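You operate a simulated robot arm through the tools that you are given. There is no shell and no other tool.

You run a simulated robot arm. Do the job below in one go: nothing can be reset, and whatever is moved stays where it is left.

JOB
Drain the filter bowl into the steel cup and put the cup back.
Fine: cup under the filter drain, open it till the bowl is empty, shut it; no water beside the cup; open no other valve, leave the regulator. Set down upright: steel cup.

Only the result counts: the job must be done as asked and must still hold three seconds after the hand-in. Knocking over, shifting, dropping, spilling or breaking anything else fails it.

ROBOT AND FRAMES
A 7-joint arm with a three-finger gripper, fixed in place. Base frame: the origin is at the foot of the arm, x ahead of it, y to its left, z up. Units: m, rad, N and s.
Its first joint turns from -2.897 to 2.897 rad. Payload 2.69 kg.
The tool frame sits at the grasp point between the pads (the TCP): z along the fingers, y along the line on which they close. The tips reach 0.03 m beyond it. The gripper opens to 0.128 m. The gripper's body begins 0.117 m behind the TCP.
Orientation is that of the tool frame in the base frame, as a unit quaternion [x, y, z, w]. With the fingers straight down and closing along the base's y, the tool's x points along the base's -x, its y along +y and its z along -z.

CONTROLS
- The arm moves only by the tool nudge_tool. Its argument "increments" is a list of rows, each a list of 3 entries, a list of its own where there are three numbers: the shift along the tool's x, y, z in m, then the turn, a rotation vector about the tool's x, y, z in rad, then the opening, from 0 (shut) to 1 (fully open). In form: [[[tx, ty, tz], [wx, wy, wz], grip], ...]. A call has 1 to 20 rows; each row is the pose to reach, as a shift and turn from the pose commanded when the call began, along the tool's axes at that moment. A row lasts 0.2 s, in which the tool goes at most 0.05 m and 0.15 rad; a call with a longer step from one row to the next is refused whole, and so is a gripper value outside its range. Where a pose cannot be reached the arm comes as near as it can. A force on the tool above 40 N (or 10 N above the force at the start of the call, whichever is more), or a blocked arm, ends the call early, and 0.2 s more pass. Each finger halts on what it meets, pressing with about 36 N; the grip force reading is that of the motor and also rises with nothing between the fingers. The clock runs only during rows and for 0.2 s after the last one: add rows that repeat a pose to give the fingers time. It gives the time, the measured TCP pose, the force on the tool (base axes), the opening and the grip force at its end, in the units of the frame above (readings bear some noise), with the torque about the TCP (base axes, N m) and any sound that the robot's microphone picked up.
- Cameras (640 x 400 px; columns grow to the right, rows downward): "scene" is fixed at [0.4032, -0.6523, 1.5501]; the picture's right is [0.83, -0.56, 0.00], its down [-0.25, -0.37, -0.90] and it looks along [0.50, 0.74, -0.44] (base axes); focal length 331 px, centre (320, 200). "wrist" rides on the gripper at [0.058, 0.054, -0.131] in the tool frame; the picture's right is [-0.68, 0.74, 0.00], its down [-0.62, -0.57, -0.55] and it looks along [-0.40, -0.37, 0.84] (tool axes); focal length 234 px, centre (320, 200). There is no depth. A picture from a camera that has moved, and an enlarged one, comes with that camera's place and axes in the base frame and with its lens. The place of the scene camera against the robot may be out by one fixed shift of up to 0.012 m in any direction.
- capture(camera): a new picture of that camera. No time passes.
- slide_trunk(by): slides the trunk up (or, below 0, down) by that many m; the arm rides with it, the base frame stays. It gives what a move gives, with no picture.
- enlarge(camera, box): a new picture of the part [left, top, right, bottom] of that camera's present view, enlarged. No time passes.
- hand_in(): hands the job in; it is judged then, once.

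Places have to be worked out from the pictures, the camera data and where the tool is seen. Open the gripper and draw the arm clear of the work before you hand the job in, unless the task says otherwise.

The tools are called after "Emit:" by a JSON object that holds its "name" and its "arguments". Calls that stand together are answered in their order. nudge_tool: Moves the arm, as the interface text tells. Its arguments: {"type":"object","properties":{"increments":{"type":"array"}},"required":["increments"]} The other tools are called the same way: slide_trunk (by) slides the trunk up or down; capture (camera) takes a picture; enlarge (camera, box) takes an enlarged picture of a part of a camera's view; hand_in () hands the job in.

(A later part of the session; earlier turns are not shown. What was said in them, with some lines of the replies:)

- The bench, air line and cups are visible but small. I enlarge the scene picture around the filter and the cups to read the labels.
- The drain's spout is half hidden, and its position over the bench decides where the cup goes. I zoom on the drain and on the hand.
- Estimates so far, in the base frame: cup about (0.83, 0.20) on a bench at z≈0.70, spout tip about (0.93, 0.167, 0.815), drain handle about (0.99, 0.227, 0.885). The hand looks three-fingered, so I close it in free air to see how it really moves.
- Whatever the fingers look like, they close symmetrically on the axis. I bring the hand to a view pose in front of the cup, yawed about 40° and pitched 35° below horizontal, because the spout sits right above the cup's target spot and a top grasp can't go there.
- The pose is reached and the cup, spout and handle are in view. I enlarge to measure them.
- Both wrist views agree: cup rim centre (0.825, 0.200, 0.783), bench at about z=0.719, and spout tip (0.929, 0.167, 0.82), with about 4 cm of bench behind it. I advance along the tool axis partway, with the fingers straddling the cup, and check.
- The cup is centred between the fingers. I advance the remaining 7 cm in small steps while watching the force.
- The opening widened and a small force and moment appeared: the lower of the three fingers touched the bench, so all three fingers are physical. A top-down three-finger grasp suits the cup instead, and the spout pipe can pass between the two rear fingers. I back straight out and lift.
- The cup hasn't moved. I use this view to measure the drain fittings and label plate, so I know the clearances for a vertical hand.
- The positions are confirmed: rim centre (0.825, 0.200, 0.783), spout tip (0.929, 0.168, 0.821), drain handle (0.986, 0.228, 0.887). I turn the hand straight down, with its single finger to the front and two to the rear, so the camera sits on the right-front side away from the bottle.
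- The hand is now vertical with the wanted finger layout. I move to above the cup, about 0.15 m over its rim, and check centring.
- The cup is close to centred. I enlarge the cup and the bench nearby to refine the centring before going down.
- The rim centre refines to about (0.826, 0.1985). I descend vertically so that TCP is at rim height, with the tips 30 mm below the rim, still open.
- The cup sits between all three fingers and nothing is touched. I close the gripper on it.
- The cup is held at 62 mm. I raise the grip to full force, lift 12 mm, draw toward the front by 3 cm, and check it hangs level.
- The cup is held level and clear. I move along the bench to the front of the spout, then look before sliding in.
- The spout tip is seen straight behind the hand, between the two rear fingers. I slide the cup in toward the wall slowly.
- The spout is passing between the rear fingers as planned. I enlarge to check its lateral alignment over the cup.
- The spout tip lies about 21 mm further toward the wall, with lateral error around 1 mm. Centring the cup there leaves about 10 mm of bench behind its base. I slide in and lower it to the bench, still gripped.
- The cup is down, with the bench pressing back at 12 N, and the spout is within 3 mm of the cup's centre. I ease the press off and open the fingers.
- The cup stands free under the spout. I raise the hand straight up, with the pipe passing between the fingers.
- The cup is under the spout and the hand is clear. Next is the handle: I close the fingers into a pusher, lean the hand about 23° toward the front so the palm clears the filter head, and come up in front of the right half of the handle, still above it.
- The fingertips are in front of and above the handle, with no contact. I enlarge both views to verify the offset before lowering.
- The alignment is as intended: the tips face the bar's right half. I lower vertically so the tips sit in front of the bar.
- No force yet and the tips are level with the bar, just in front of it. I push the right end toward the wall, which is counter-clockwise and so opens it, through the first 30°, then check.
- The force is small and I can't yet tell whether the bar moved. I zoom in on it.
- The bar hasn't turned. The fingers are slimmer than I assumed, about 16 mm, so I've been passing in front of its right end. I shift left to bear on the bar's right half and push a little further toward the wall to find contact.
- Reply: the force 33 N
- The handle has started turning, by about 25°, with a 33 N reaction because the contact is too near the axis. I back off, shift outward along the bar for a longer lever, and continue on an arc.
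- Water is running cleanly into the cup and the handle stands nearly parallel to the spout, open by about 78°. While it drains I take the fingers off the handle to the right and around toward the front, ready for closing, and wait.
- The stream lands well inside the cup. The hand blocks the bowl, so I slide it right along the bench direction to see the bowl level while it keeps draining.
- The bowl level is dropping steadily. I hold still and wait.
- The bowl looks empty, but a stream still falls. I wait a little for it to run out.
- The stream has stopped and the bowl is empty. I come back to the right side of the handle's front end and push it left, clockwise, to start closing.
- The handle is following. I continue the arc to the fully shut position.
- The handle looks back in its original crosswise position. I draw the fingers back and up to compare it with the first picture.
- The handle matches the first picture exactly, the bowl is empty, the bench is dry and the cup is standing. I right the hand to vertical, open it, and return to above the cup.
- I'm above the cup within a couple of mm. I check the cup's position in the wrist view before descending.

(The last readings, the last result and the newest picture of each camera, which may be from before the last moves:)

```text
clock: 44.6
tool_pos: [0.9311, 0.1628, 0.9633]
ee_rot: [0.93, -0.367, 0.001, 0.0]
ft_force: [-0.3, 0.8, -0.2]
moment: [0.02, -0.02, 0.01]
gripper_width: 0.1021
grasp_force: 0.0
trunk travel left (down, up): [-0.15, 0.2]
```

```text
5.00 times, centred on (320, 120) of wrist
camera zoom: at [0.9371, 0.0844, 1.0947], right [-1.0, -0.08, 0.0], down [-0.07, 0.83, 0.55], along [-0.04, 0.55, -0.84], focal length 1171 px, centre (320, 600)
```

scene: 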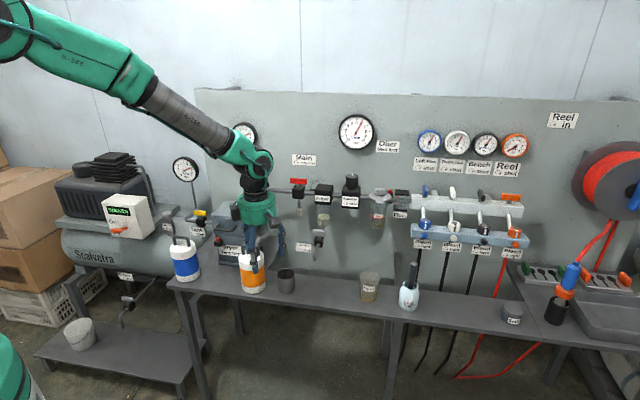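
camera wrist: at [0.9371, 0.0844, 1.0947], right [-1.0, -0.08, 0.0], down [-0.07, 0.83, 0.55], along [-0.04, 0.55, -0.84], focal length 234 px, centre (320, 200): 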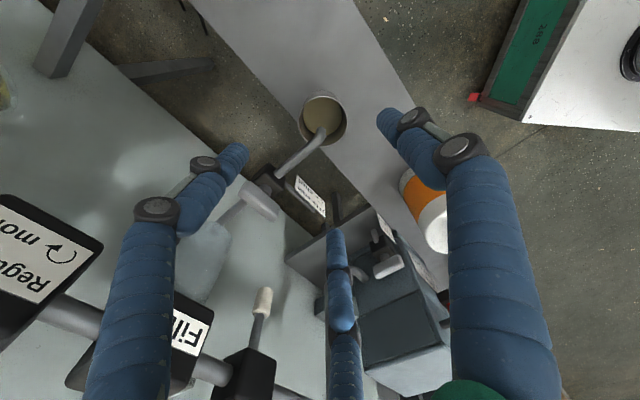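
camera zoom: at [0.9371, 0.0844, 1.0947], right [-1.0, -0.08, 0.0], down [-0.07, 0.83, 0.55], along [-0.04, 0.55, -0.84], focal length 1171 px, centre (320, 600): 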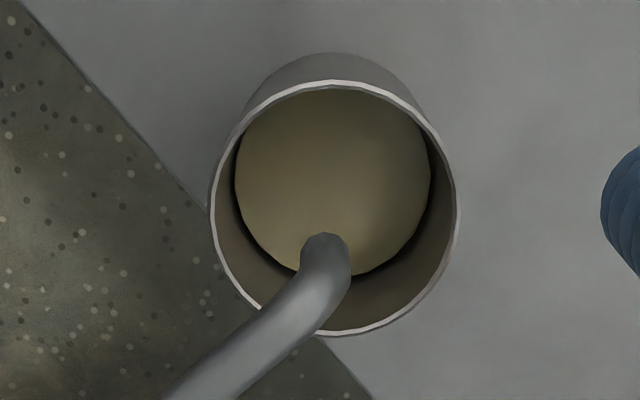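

The cup is about 3 mm to the left of the tool. I correct for that and descend around the spout to the same height as before.

Emit:
{"name": "nudge_tool", "arguments": {"increments": [[[-0.0035, 0, 0.03], [0, 0, 0], 0.8], [[-0.0035, 0, 0.06], [0, 0, 0], 0.8], [[-0.0035, 0, 0.09], [0, 0, 0], 0.8], [[-0.0035, 0, 0.12], [0, 0, 0], 0.8], [[-0.0035, 0, 0.15], [0, 0, 0], 0.8], [[-0.0035, 0, 0.17], [0, 0, 0], 0.8], [[-0.0035, 0, 0.179], [0, 0, 0], 0.8], [[-0.0035, 0, 0.179], [0, 0, 0], 0.8]]}}

Emit:
{"name": "capture", "arguments": {"camera": "wrist"}}

Emit:
{"name": "enlarge", "arguments": {"camera": "scene", "box": [280, 230, 360, 290]}}

```text
clock: 46.4
tool_pos: [0.9288, 0.1653, 0.7847]
ee_rot: [0.93, -0.367, 0.0, 0.0]
ft_force: [0.2, -0.1, 0.2]
moment: [0.01, 0.01, -0.03]
gripper_width: 0.1022
grasp_force: 0.0
trunk travel left (down, up): [-0.15, 0.2]
```

```text
taken
camera wrist: at [0.9348, 0.087, 0.9158], right [-1.0, -0.08, 0.0], down [-0.06, 0.83, 0.55], along [-0.04, 0.55, -0.84], focal length 234 px, centre (320, 200)
```

wrist: 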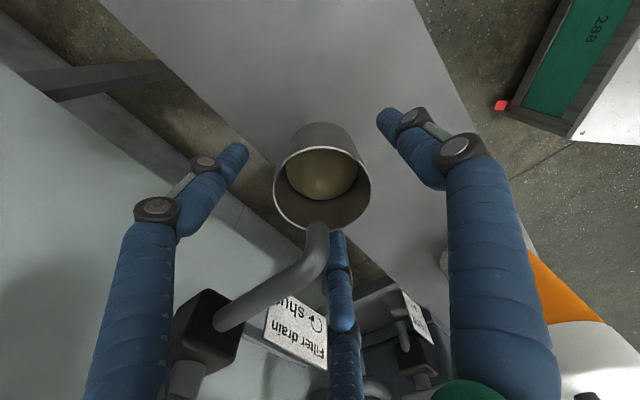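

```text
6.67 times, centred on (320, 260) of scene
camera zoom: at [0.4032, -0.6523, 1.5501], right [0.83, -0.56, 0.0], down [-0.25, -0.37, -0.9], along [0.5, 0.74, -0.44], focal length 2209 px, centre (320, -200)
```

zoom: 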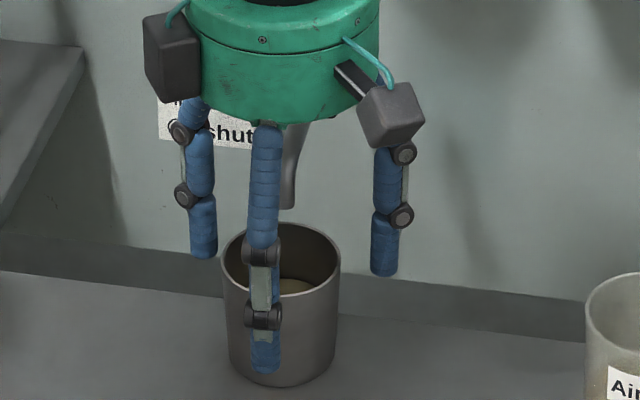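

The view matches the moment of release. I close gently on the cup to full grip.

Emit:
{"name": "nudge_tool", "arguments": {"increments": [[[0, 0, 0], [0, 0, 0], 0.65], [[0, 0, 0], [0, 0, 0], 0.56], [[0, 0, 0], [0, 0, 0], 0.5], [[0, 0, 0], [0, 0, 0], 0.4], [[0, 0, 0], [0, 0, 0], 0.2], [[0, 0, 0], [0, 0, 0], 0.0], [[0, 0, 0], [0, 0, 0], 0.0]]}}

Emit:
{"name": "enlarge", "arguments": {"camera": "wrist", "box": [200, 100, 440, 250]}}

```text
clock: 48.0
tool_pos: [0.9284, 0.1657, 0.7858]
ee_rot: [0.931, -0.366, 0.0, -0.001]
ft_force: [0.5, -0.4, 0.4]
moment: [-0.01, -0.04, 0.0]
gripper_width: 0.0617
grasp_force: 36.6
trunk travel left (down, up): [-0.15, 0.2]
```

```text
2.67 times, centred on (320, 175) of wrist
camera zoom: at [0.9347, 0.087, 0.9161], right [-1.0, -0.08, 0.0], down [-0.06, 0.83, 0.55], along [-0.04, 0.55, -0.84], focal length 624 px, centre (320, 267)
```

zoom: 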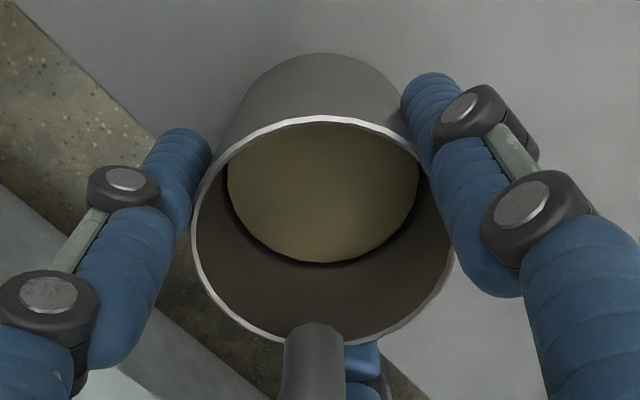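

Gripped at the same width as before, with the cup a bit over half full. I lift 12 mm and draw it out from under the spout slowly to avoid sloshing.

Emit:
{"name": "nudge_tool", "arguments": {"increments": [[[0, 0, -0.003], [0, 0, 0], 0.0], [[0, 0, -0.007], [0, 0, 0], 0.0], [[0, 0, -0.011], [0, 0, 0], 0.0], [[0, 0.001, -0.012], [0, 0, 0], 0.0], [[0, 0.004, -0.012], [0, 0, 0], 0.0], [[0, 0.009, -0.012], [0, 0, 0], 0.0], [[0, 0.015, -0.012], [0, 0, 0], 0.0], [[0, 0.022, -0.012], [0, 0, 0], 0.0], [[0, 0.029, -0.012], [0, 0, 0], 0.0], [[0, 0.036, -0.012], [0, 0, 0], 0.0], [[0, 0.043, -0.012], [0, 0, 0], 0.0], [[0, 0.05, -0.012], [0, 0, 0], 0.0], [[0, 0.057, -0.012], [0, 0, 0], 0.0], [[0, 0.064, -0.012], [0, 0, 0], 0.0], [[0, 0.07, -0.012], [0, 0, 0], 0.0], [[0, 0.0745, -0.012], [0, 0, 0], 0.0], [[0, 0.077, -0.012], [0, 0, 0], 0.0], [[0, 0.0775, -0.012], [0, 0, 0], 0.0]]}}

Emit:
{"name": "capture", "arguments": {"camera": "wrist"}}

Emit:
{"name": "enlarge", "arguments": {"camera": "scene", "box": [256, 220, 384, 300]}}

```text
clock: 51.8
tool_pos: [0.875, 0.1082, 0.7962]
ee_rot: [0.93, -0.367, 0.0, 0.0]
ft_force: [-0.2, -0.2, -0.9]
moment: [0.01, 0.0, -0.03]
gripper_width: 0.0616
grasp_force: 35.9
trunk travel left (down, up): [-0.15, 0.2]
```

```text
taken
camera wrist: at [0.881, 0.0294, 0.9268], right [-1.0, -0.08, 0.0], down [-0.06, 0.83, 0.55], along [-0.04, 0.55, -0.84], focal length 234 px, centre (320, 200)
```

wrist: 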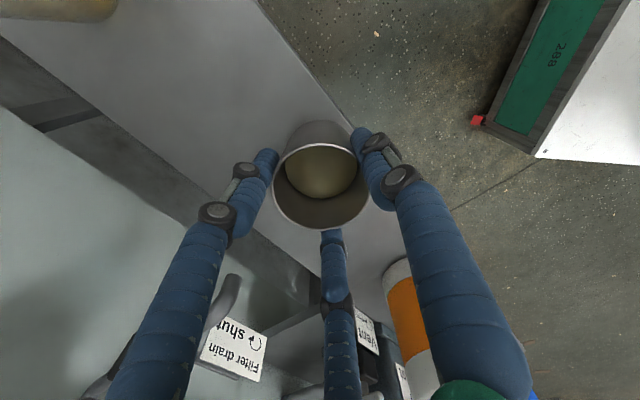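

```text
5.00 times, centred on (320, 260) of scene
camera zoom: at [0.4032, -0.6523, 1.5501], right [0.83, -0.56, 0.0], down [-0.25, -0.37, -0.9], along [0.5, 0.74, -0.44], focal length 1657 px, centre (320, -100)
```

zoom: 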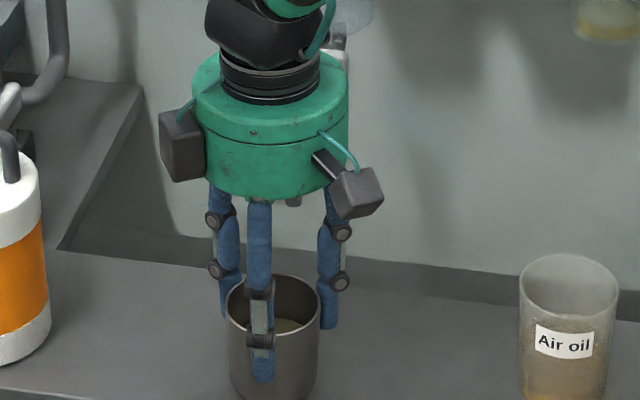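

No spill. I move left along the bench, slowly, to line up with the cup's original spot.

Emit:
{"name": "nudge_tool", "arguments": {"increments": [[[-0.001, 0, 0], [0, 0, 0], 0.0], [[-0.004, 0, 0], [0, 0, 0], 0.0], [[-0.009, 0, 0], [0, 0, 0], 0.0], [[-0.015, 0, 0], [0, 0, 0], 0.0], [[-0.022, 0, 0], [0, 0, 0], 0.0], [[-0.03, 0, 0], [0, 0, 0], 0.0], [[-0.038, 0, 0], [0, 0, 0], 0.0], [[-0.046, 0, 0], [0, 0, 0], 0.0], [[-0.054, 0, 0], [0, 0, 0], 0.0], [[-0.062, 0, 0], [0, 0, 0], 0.0], [[-0.07, 0, 0], [0, 0, 0], 0.0], [[-0.078, 0, 0], [0, 0, 0], 0.0], [[-0.085, 0, 0], [0, 0, 0], 0.0], [[-0.0905, 0, 0], [0, 0, 0], 0.0], [[-0.0945, 0, 0], [0, 0, 0], 0.0], [[-0.0963, 0, 0], [0, 0, 0], 0.0], [[-0.0967, 0, 0], [0, 0, 0], 0.0], [[-0.0967, 0, 0], [0, 0, 0], 0.0]]}}

Emit:
{"name": "enlarge", "arguments": {"camera": "scene", "box": [220, 220, 350, 301]}}

```text
clock: 55.6
tool_pos: [0.8045, 0.174, 0.7951]
ee_rot: [0.931, -0.366, 0.0, 0.0]
ft_force: [0.2, -0.1, -0.4]
moment: [0.03, -0.03, -0.02]
gripper_width: 0.0618
grasp_force: 36.0
trunk travel left (down, up): [-0.15, 0.2]
```

```text
4.92 times, centred on (285, 260) of scene
camera zoom: at [0.4032, -0.6523, 1.5501], right [0.83, -0.56, 0.0], down [-0.25, -0.37, -0.9], along [0.5, 0.74, -0.44], focal length 1632 px, centre (492, -98)
```

zoom: 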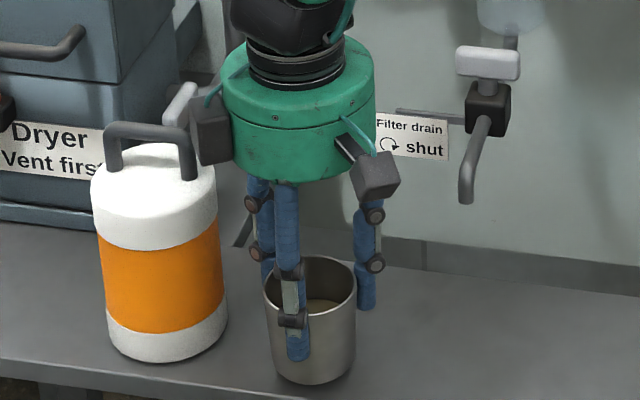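

I return the last 3 cm toward the wall and lower by the same 12 mm it was lifted.

Emit:
{"name": "nudge_tool", "arguments": {"increments": [[[0, -0.001, 0], [0, 0, 0], 0.0], [[0, -0.004, 0], [0, 0, 0], 0.0], [[0, -0.009, 0], [0, 0, 0], 0.0], [[0, -0.015, 0], [0, 0, 0], 0.0], [[0, -0.021, 0], [0, 0, 0], 0.0], [[0, -0.026, 0], [0, 0, 0], 0.0], [[0, -0.03, 0], [0, 0, 0], 0.0], [[0, -0.0315, 0], [0, 0, 0], 0.0], [[0, -0.032, 0], [0, 0, 0], 0.0], [[0, -0.032, 0.004], [0, 0, 0], 0.0], [[0, -0.032, 0.007], [0, 0, 0], 0.0], [[0, -0.032, 0.01], [0, 0, 0], 0.0], [[0, -0.032, 0.0115], [0, 0, 0], 0.0], [[0, -0.032, 0.0122], [0, 0, 0], 0.0], [[0, -0.032, 0.0122], [0, 0, 0], 0.0]]}}

Emit:
{"name": "capture", "arguments": {"camera": "wrist"}}

Emit:
{"name": "enlarge", "arguments": {"camera": "scene", "box": [220, 220, 350, 301]}}

```text
clock: 58.8
tool_pos: [0.8269, 0.1991, 0.785]
ee_rot: [0.93, -0.366, 0.001, -0.001]
ft_force: [-2.4, 1.5, 9.7]
moment: [-0.01, 0.17, -0.01]
gripper_width: 0.0614
grasp_force: 36.3
trunk travel left (down, up): [-0.15, 0.2]
```

```text
taken
camera wrist: at [0.8329, 0.1199, 0.9159], right [-1.0, -0.08, 0.0], down [-0.07, 0.83, 0.55], along [-0.04, 0.55, -0.84], focal length 234 px, centre (320, 200)
```

wrist: 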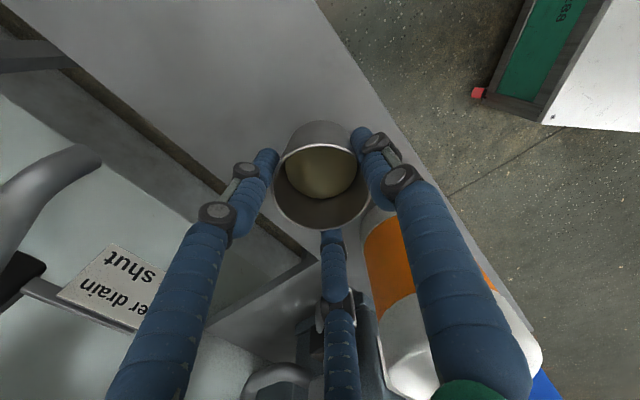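

```text
4.92 times, centred on (285, 260) of scene
camera zoom: at [0.4032, -0.6523, 1.5501], right [0.83, -0.56, 0.0], down [-0.25, -0.37, -0.9], along [0.5, 0.74, -0.44], focal length 1632 px, centre (492, -98)
```

zoom: 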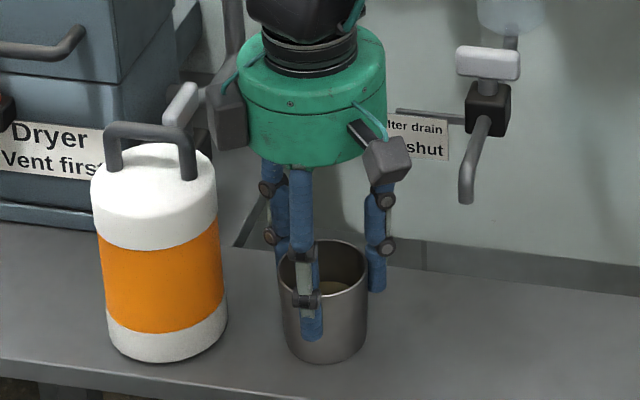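

The bench is bearing the cup (9.7 N) at its original place. I ease off the press, open gradually to about 0.1 m, and rise straight up.

Emit:
{"name": "nudge_tool", "arguments": {"increments": [[[0, 0, -0.0008], [0, 0, 0], 0.0], [[0, 0, -0.0008], [0, 0, 0], 0.3], [[0, 0, -0.0008], [0, 0, 0], 0.52], [[0, 0, -0.0008], [0, 0, 0], 0.62], [[0, 0, -0.0008], [0, 0, 0], 0.72], [[0, 0, -0.0008], [0, 0, 0], 0.78], [[0, 0, -0.0008], [0, 0, 0], 0.78]]}}

Emit:
{"name": "capture", "arguments": {"camera": "wrist"}}

Emit:
{"name": "enlarge", "arguments": {"camera": "scene", "box": [220, 220, 350, 301]}}

```text
clock: 60.4
tool_pos: [0.8271, 0.1988, 0.7848]
ee_rot: [0.93, -0.367, 0.001, 0.0]
ft_force: [-0.4, -0.2, 0.7]
moment: [-0.03, -0.01, -0.01]
gripper_width: 0.0997
grasp_force: 0.1
trunk travel left (down, up): [-0.15, 0.2]
```

```text
taken
camera wrist: at [0.8326, 0.1195, 0.9154], right [-1.0, -0.08, 0.0], down [-0.06, 0.83, 0.55], along [-0.04, 0.55, -0.84], focal length 234 px, centre (320, 200)
```

wrist: 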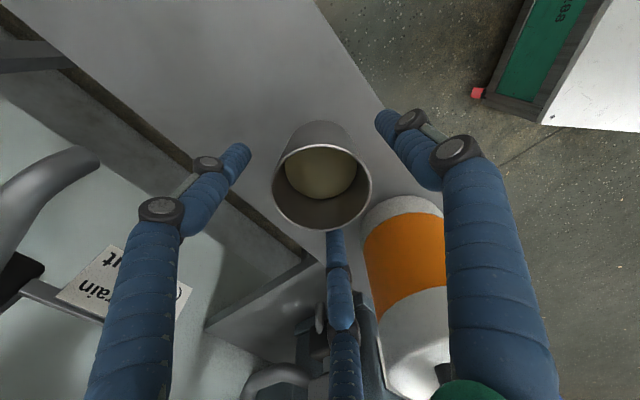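

```text
4.92 times, centred on (285, 260) of scene
camera zoom: at [0.4032, -0.6523, 1.5501], right [0.83, -0.56, 0.0], down [-0.25, -0.37, -0.9], along [0.5, 0.74, -0.44], focal length 1632 px, centre (492, -98)
```

zoom: 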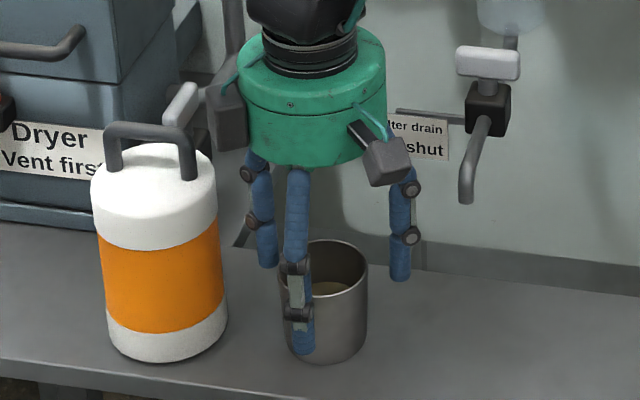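

The cup stands free and upright with the water in it. I rise straight up, then draw the hand back toward the front, clear of the bench.

Emit:
{"name": "nudge_tool", "arguments": {"increments": [[[0, 0, -0.015], [0, 0, 0], 0.78], [[0, 0, -0.035], [0, 0, 0], 0.78], [[0, 0, -0.07], [0, 0, 0], 0.78], [[0, 0, -0.11], [0, 0, 0], 0.78], [[0, 0, -0.15], [0, 0, 0], 0.78], [[0, 0.02, -0.19], [0, 0, 0], 0.78], [[0, 0.06, -0.21], [0, 0, 0], 0.78], [[0, 0.1, -0.23], [0, 0, 0], 0.78], [[0, 0.14, -0.25], [0, 0, 0], 0.78], [[0, 0.18, -0.26], [0, 0, 0], 0.78], [[0, 0.2, -0.26], [0, 0, 0], 0.78], [[0, 0.2, -0.26], [0, 0, 0], 0.78]]}}

Emit:
{"name": "capture", "arguments": {"camera": "scene"}}

Emit:
{"name": "enlarge", "arguments": {"camera": "scene", "box": [250, 180, 410, 300]}}

Emit:
{"name": "enlarge", "arguments": {"camera": "scene", "box": [264, 250, 344, 300]}}

```text
clock: 63.0
tool_pos: [0.6905, 0.0509, 1.0419]
ee_rot: [0.931, -0.366, -0.001, 0.0]
ft_force: [0.5, -0.2, -0.3]
moment: [0.02, 0.0, -0.01]
gripper_width: 0.0996
grasp_force: 0.0
trunk travel left (down, up): [-0.15, 0.2]
```

```text
taken
```

scene: 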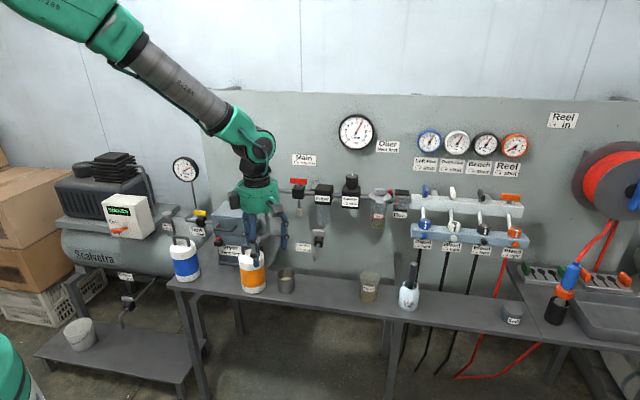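

```text
3.33 times, centred on (330, 240) of scene
camera zoom: at [0.4032, -0.6523, 1.5501], right [0.83, -0.56, 0.0], down [-0.25, -0.37, -0.9], along [0.5, 0.74, -0.44], focal length 1105 px, centre (287, 67)
```

zoom: 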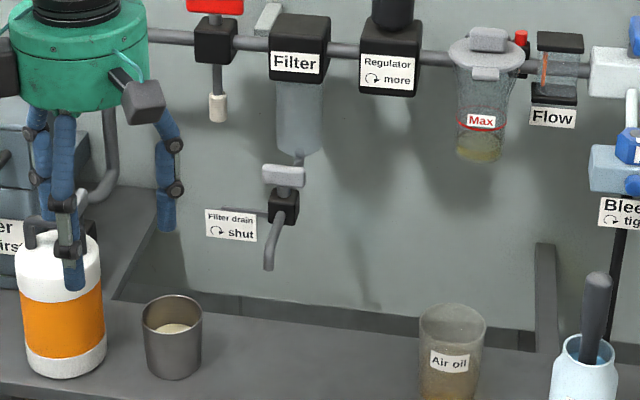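

```text
8.00 times, centred on (304, 275) of scene
camera zoom: at [0.4032, -0.6523, 1.5501], right [0.83, -0.56, 0.0], down [-0.25, -0.37, -0.9], along [0.5, 0.74, -0.44], focal length 2651 px, centre (448, -400)
```

zoom: 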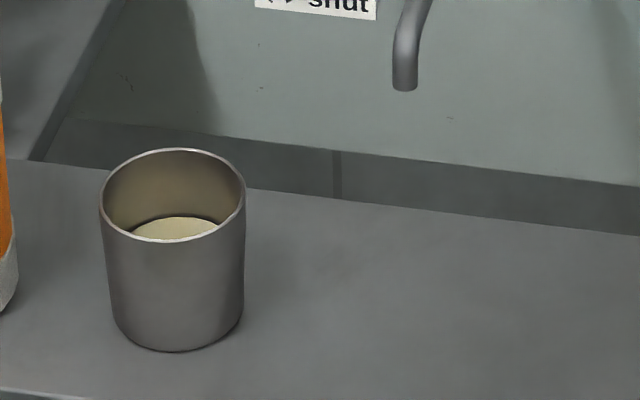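

Everything checks out: the bowl is empty, the drain handle is at its original shut angle, the bench is dry, and the cup stands upright with the water within about 1 mm of its first position. The gripper is open and the arm is clear, so I hand in.

Emit:
{"name": "hand_in", "arguments": {}}

```text
The job is handed in.
```

The filter bowl is drained into the steel cup, and the cup is back on the bench within about 1 mm of where it started. I have handed the job in, but the tool only confirmed receipt, so I don't have a verdict.

- **Bowl:** it looked empty in the enlarged view, and the stream from the spout had stopped before I shut the drain.
- **Drain valve:** it opened to roughly 80° and was then pushed back. In the enlarged picture the handle sits exactly where it was at the start.
- **Water:** the stream fell inside the cup, and no water shows on the bench around it.
- **Other fittings:** I touched no other valve and left the regulator alone.
- **Bench contact:** on my first try at the cup, one finger lightly touched the bench (about 2 N). Nothing moved, and I changed to a grip from above.

The gripper is open and the arm is drawn back clear of the work.
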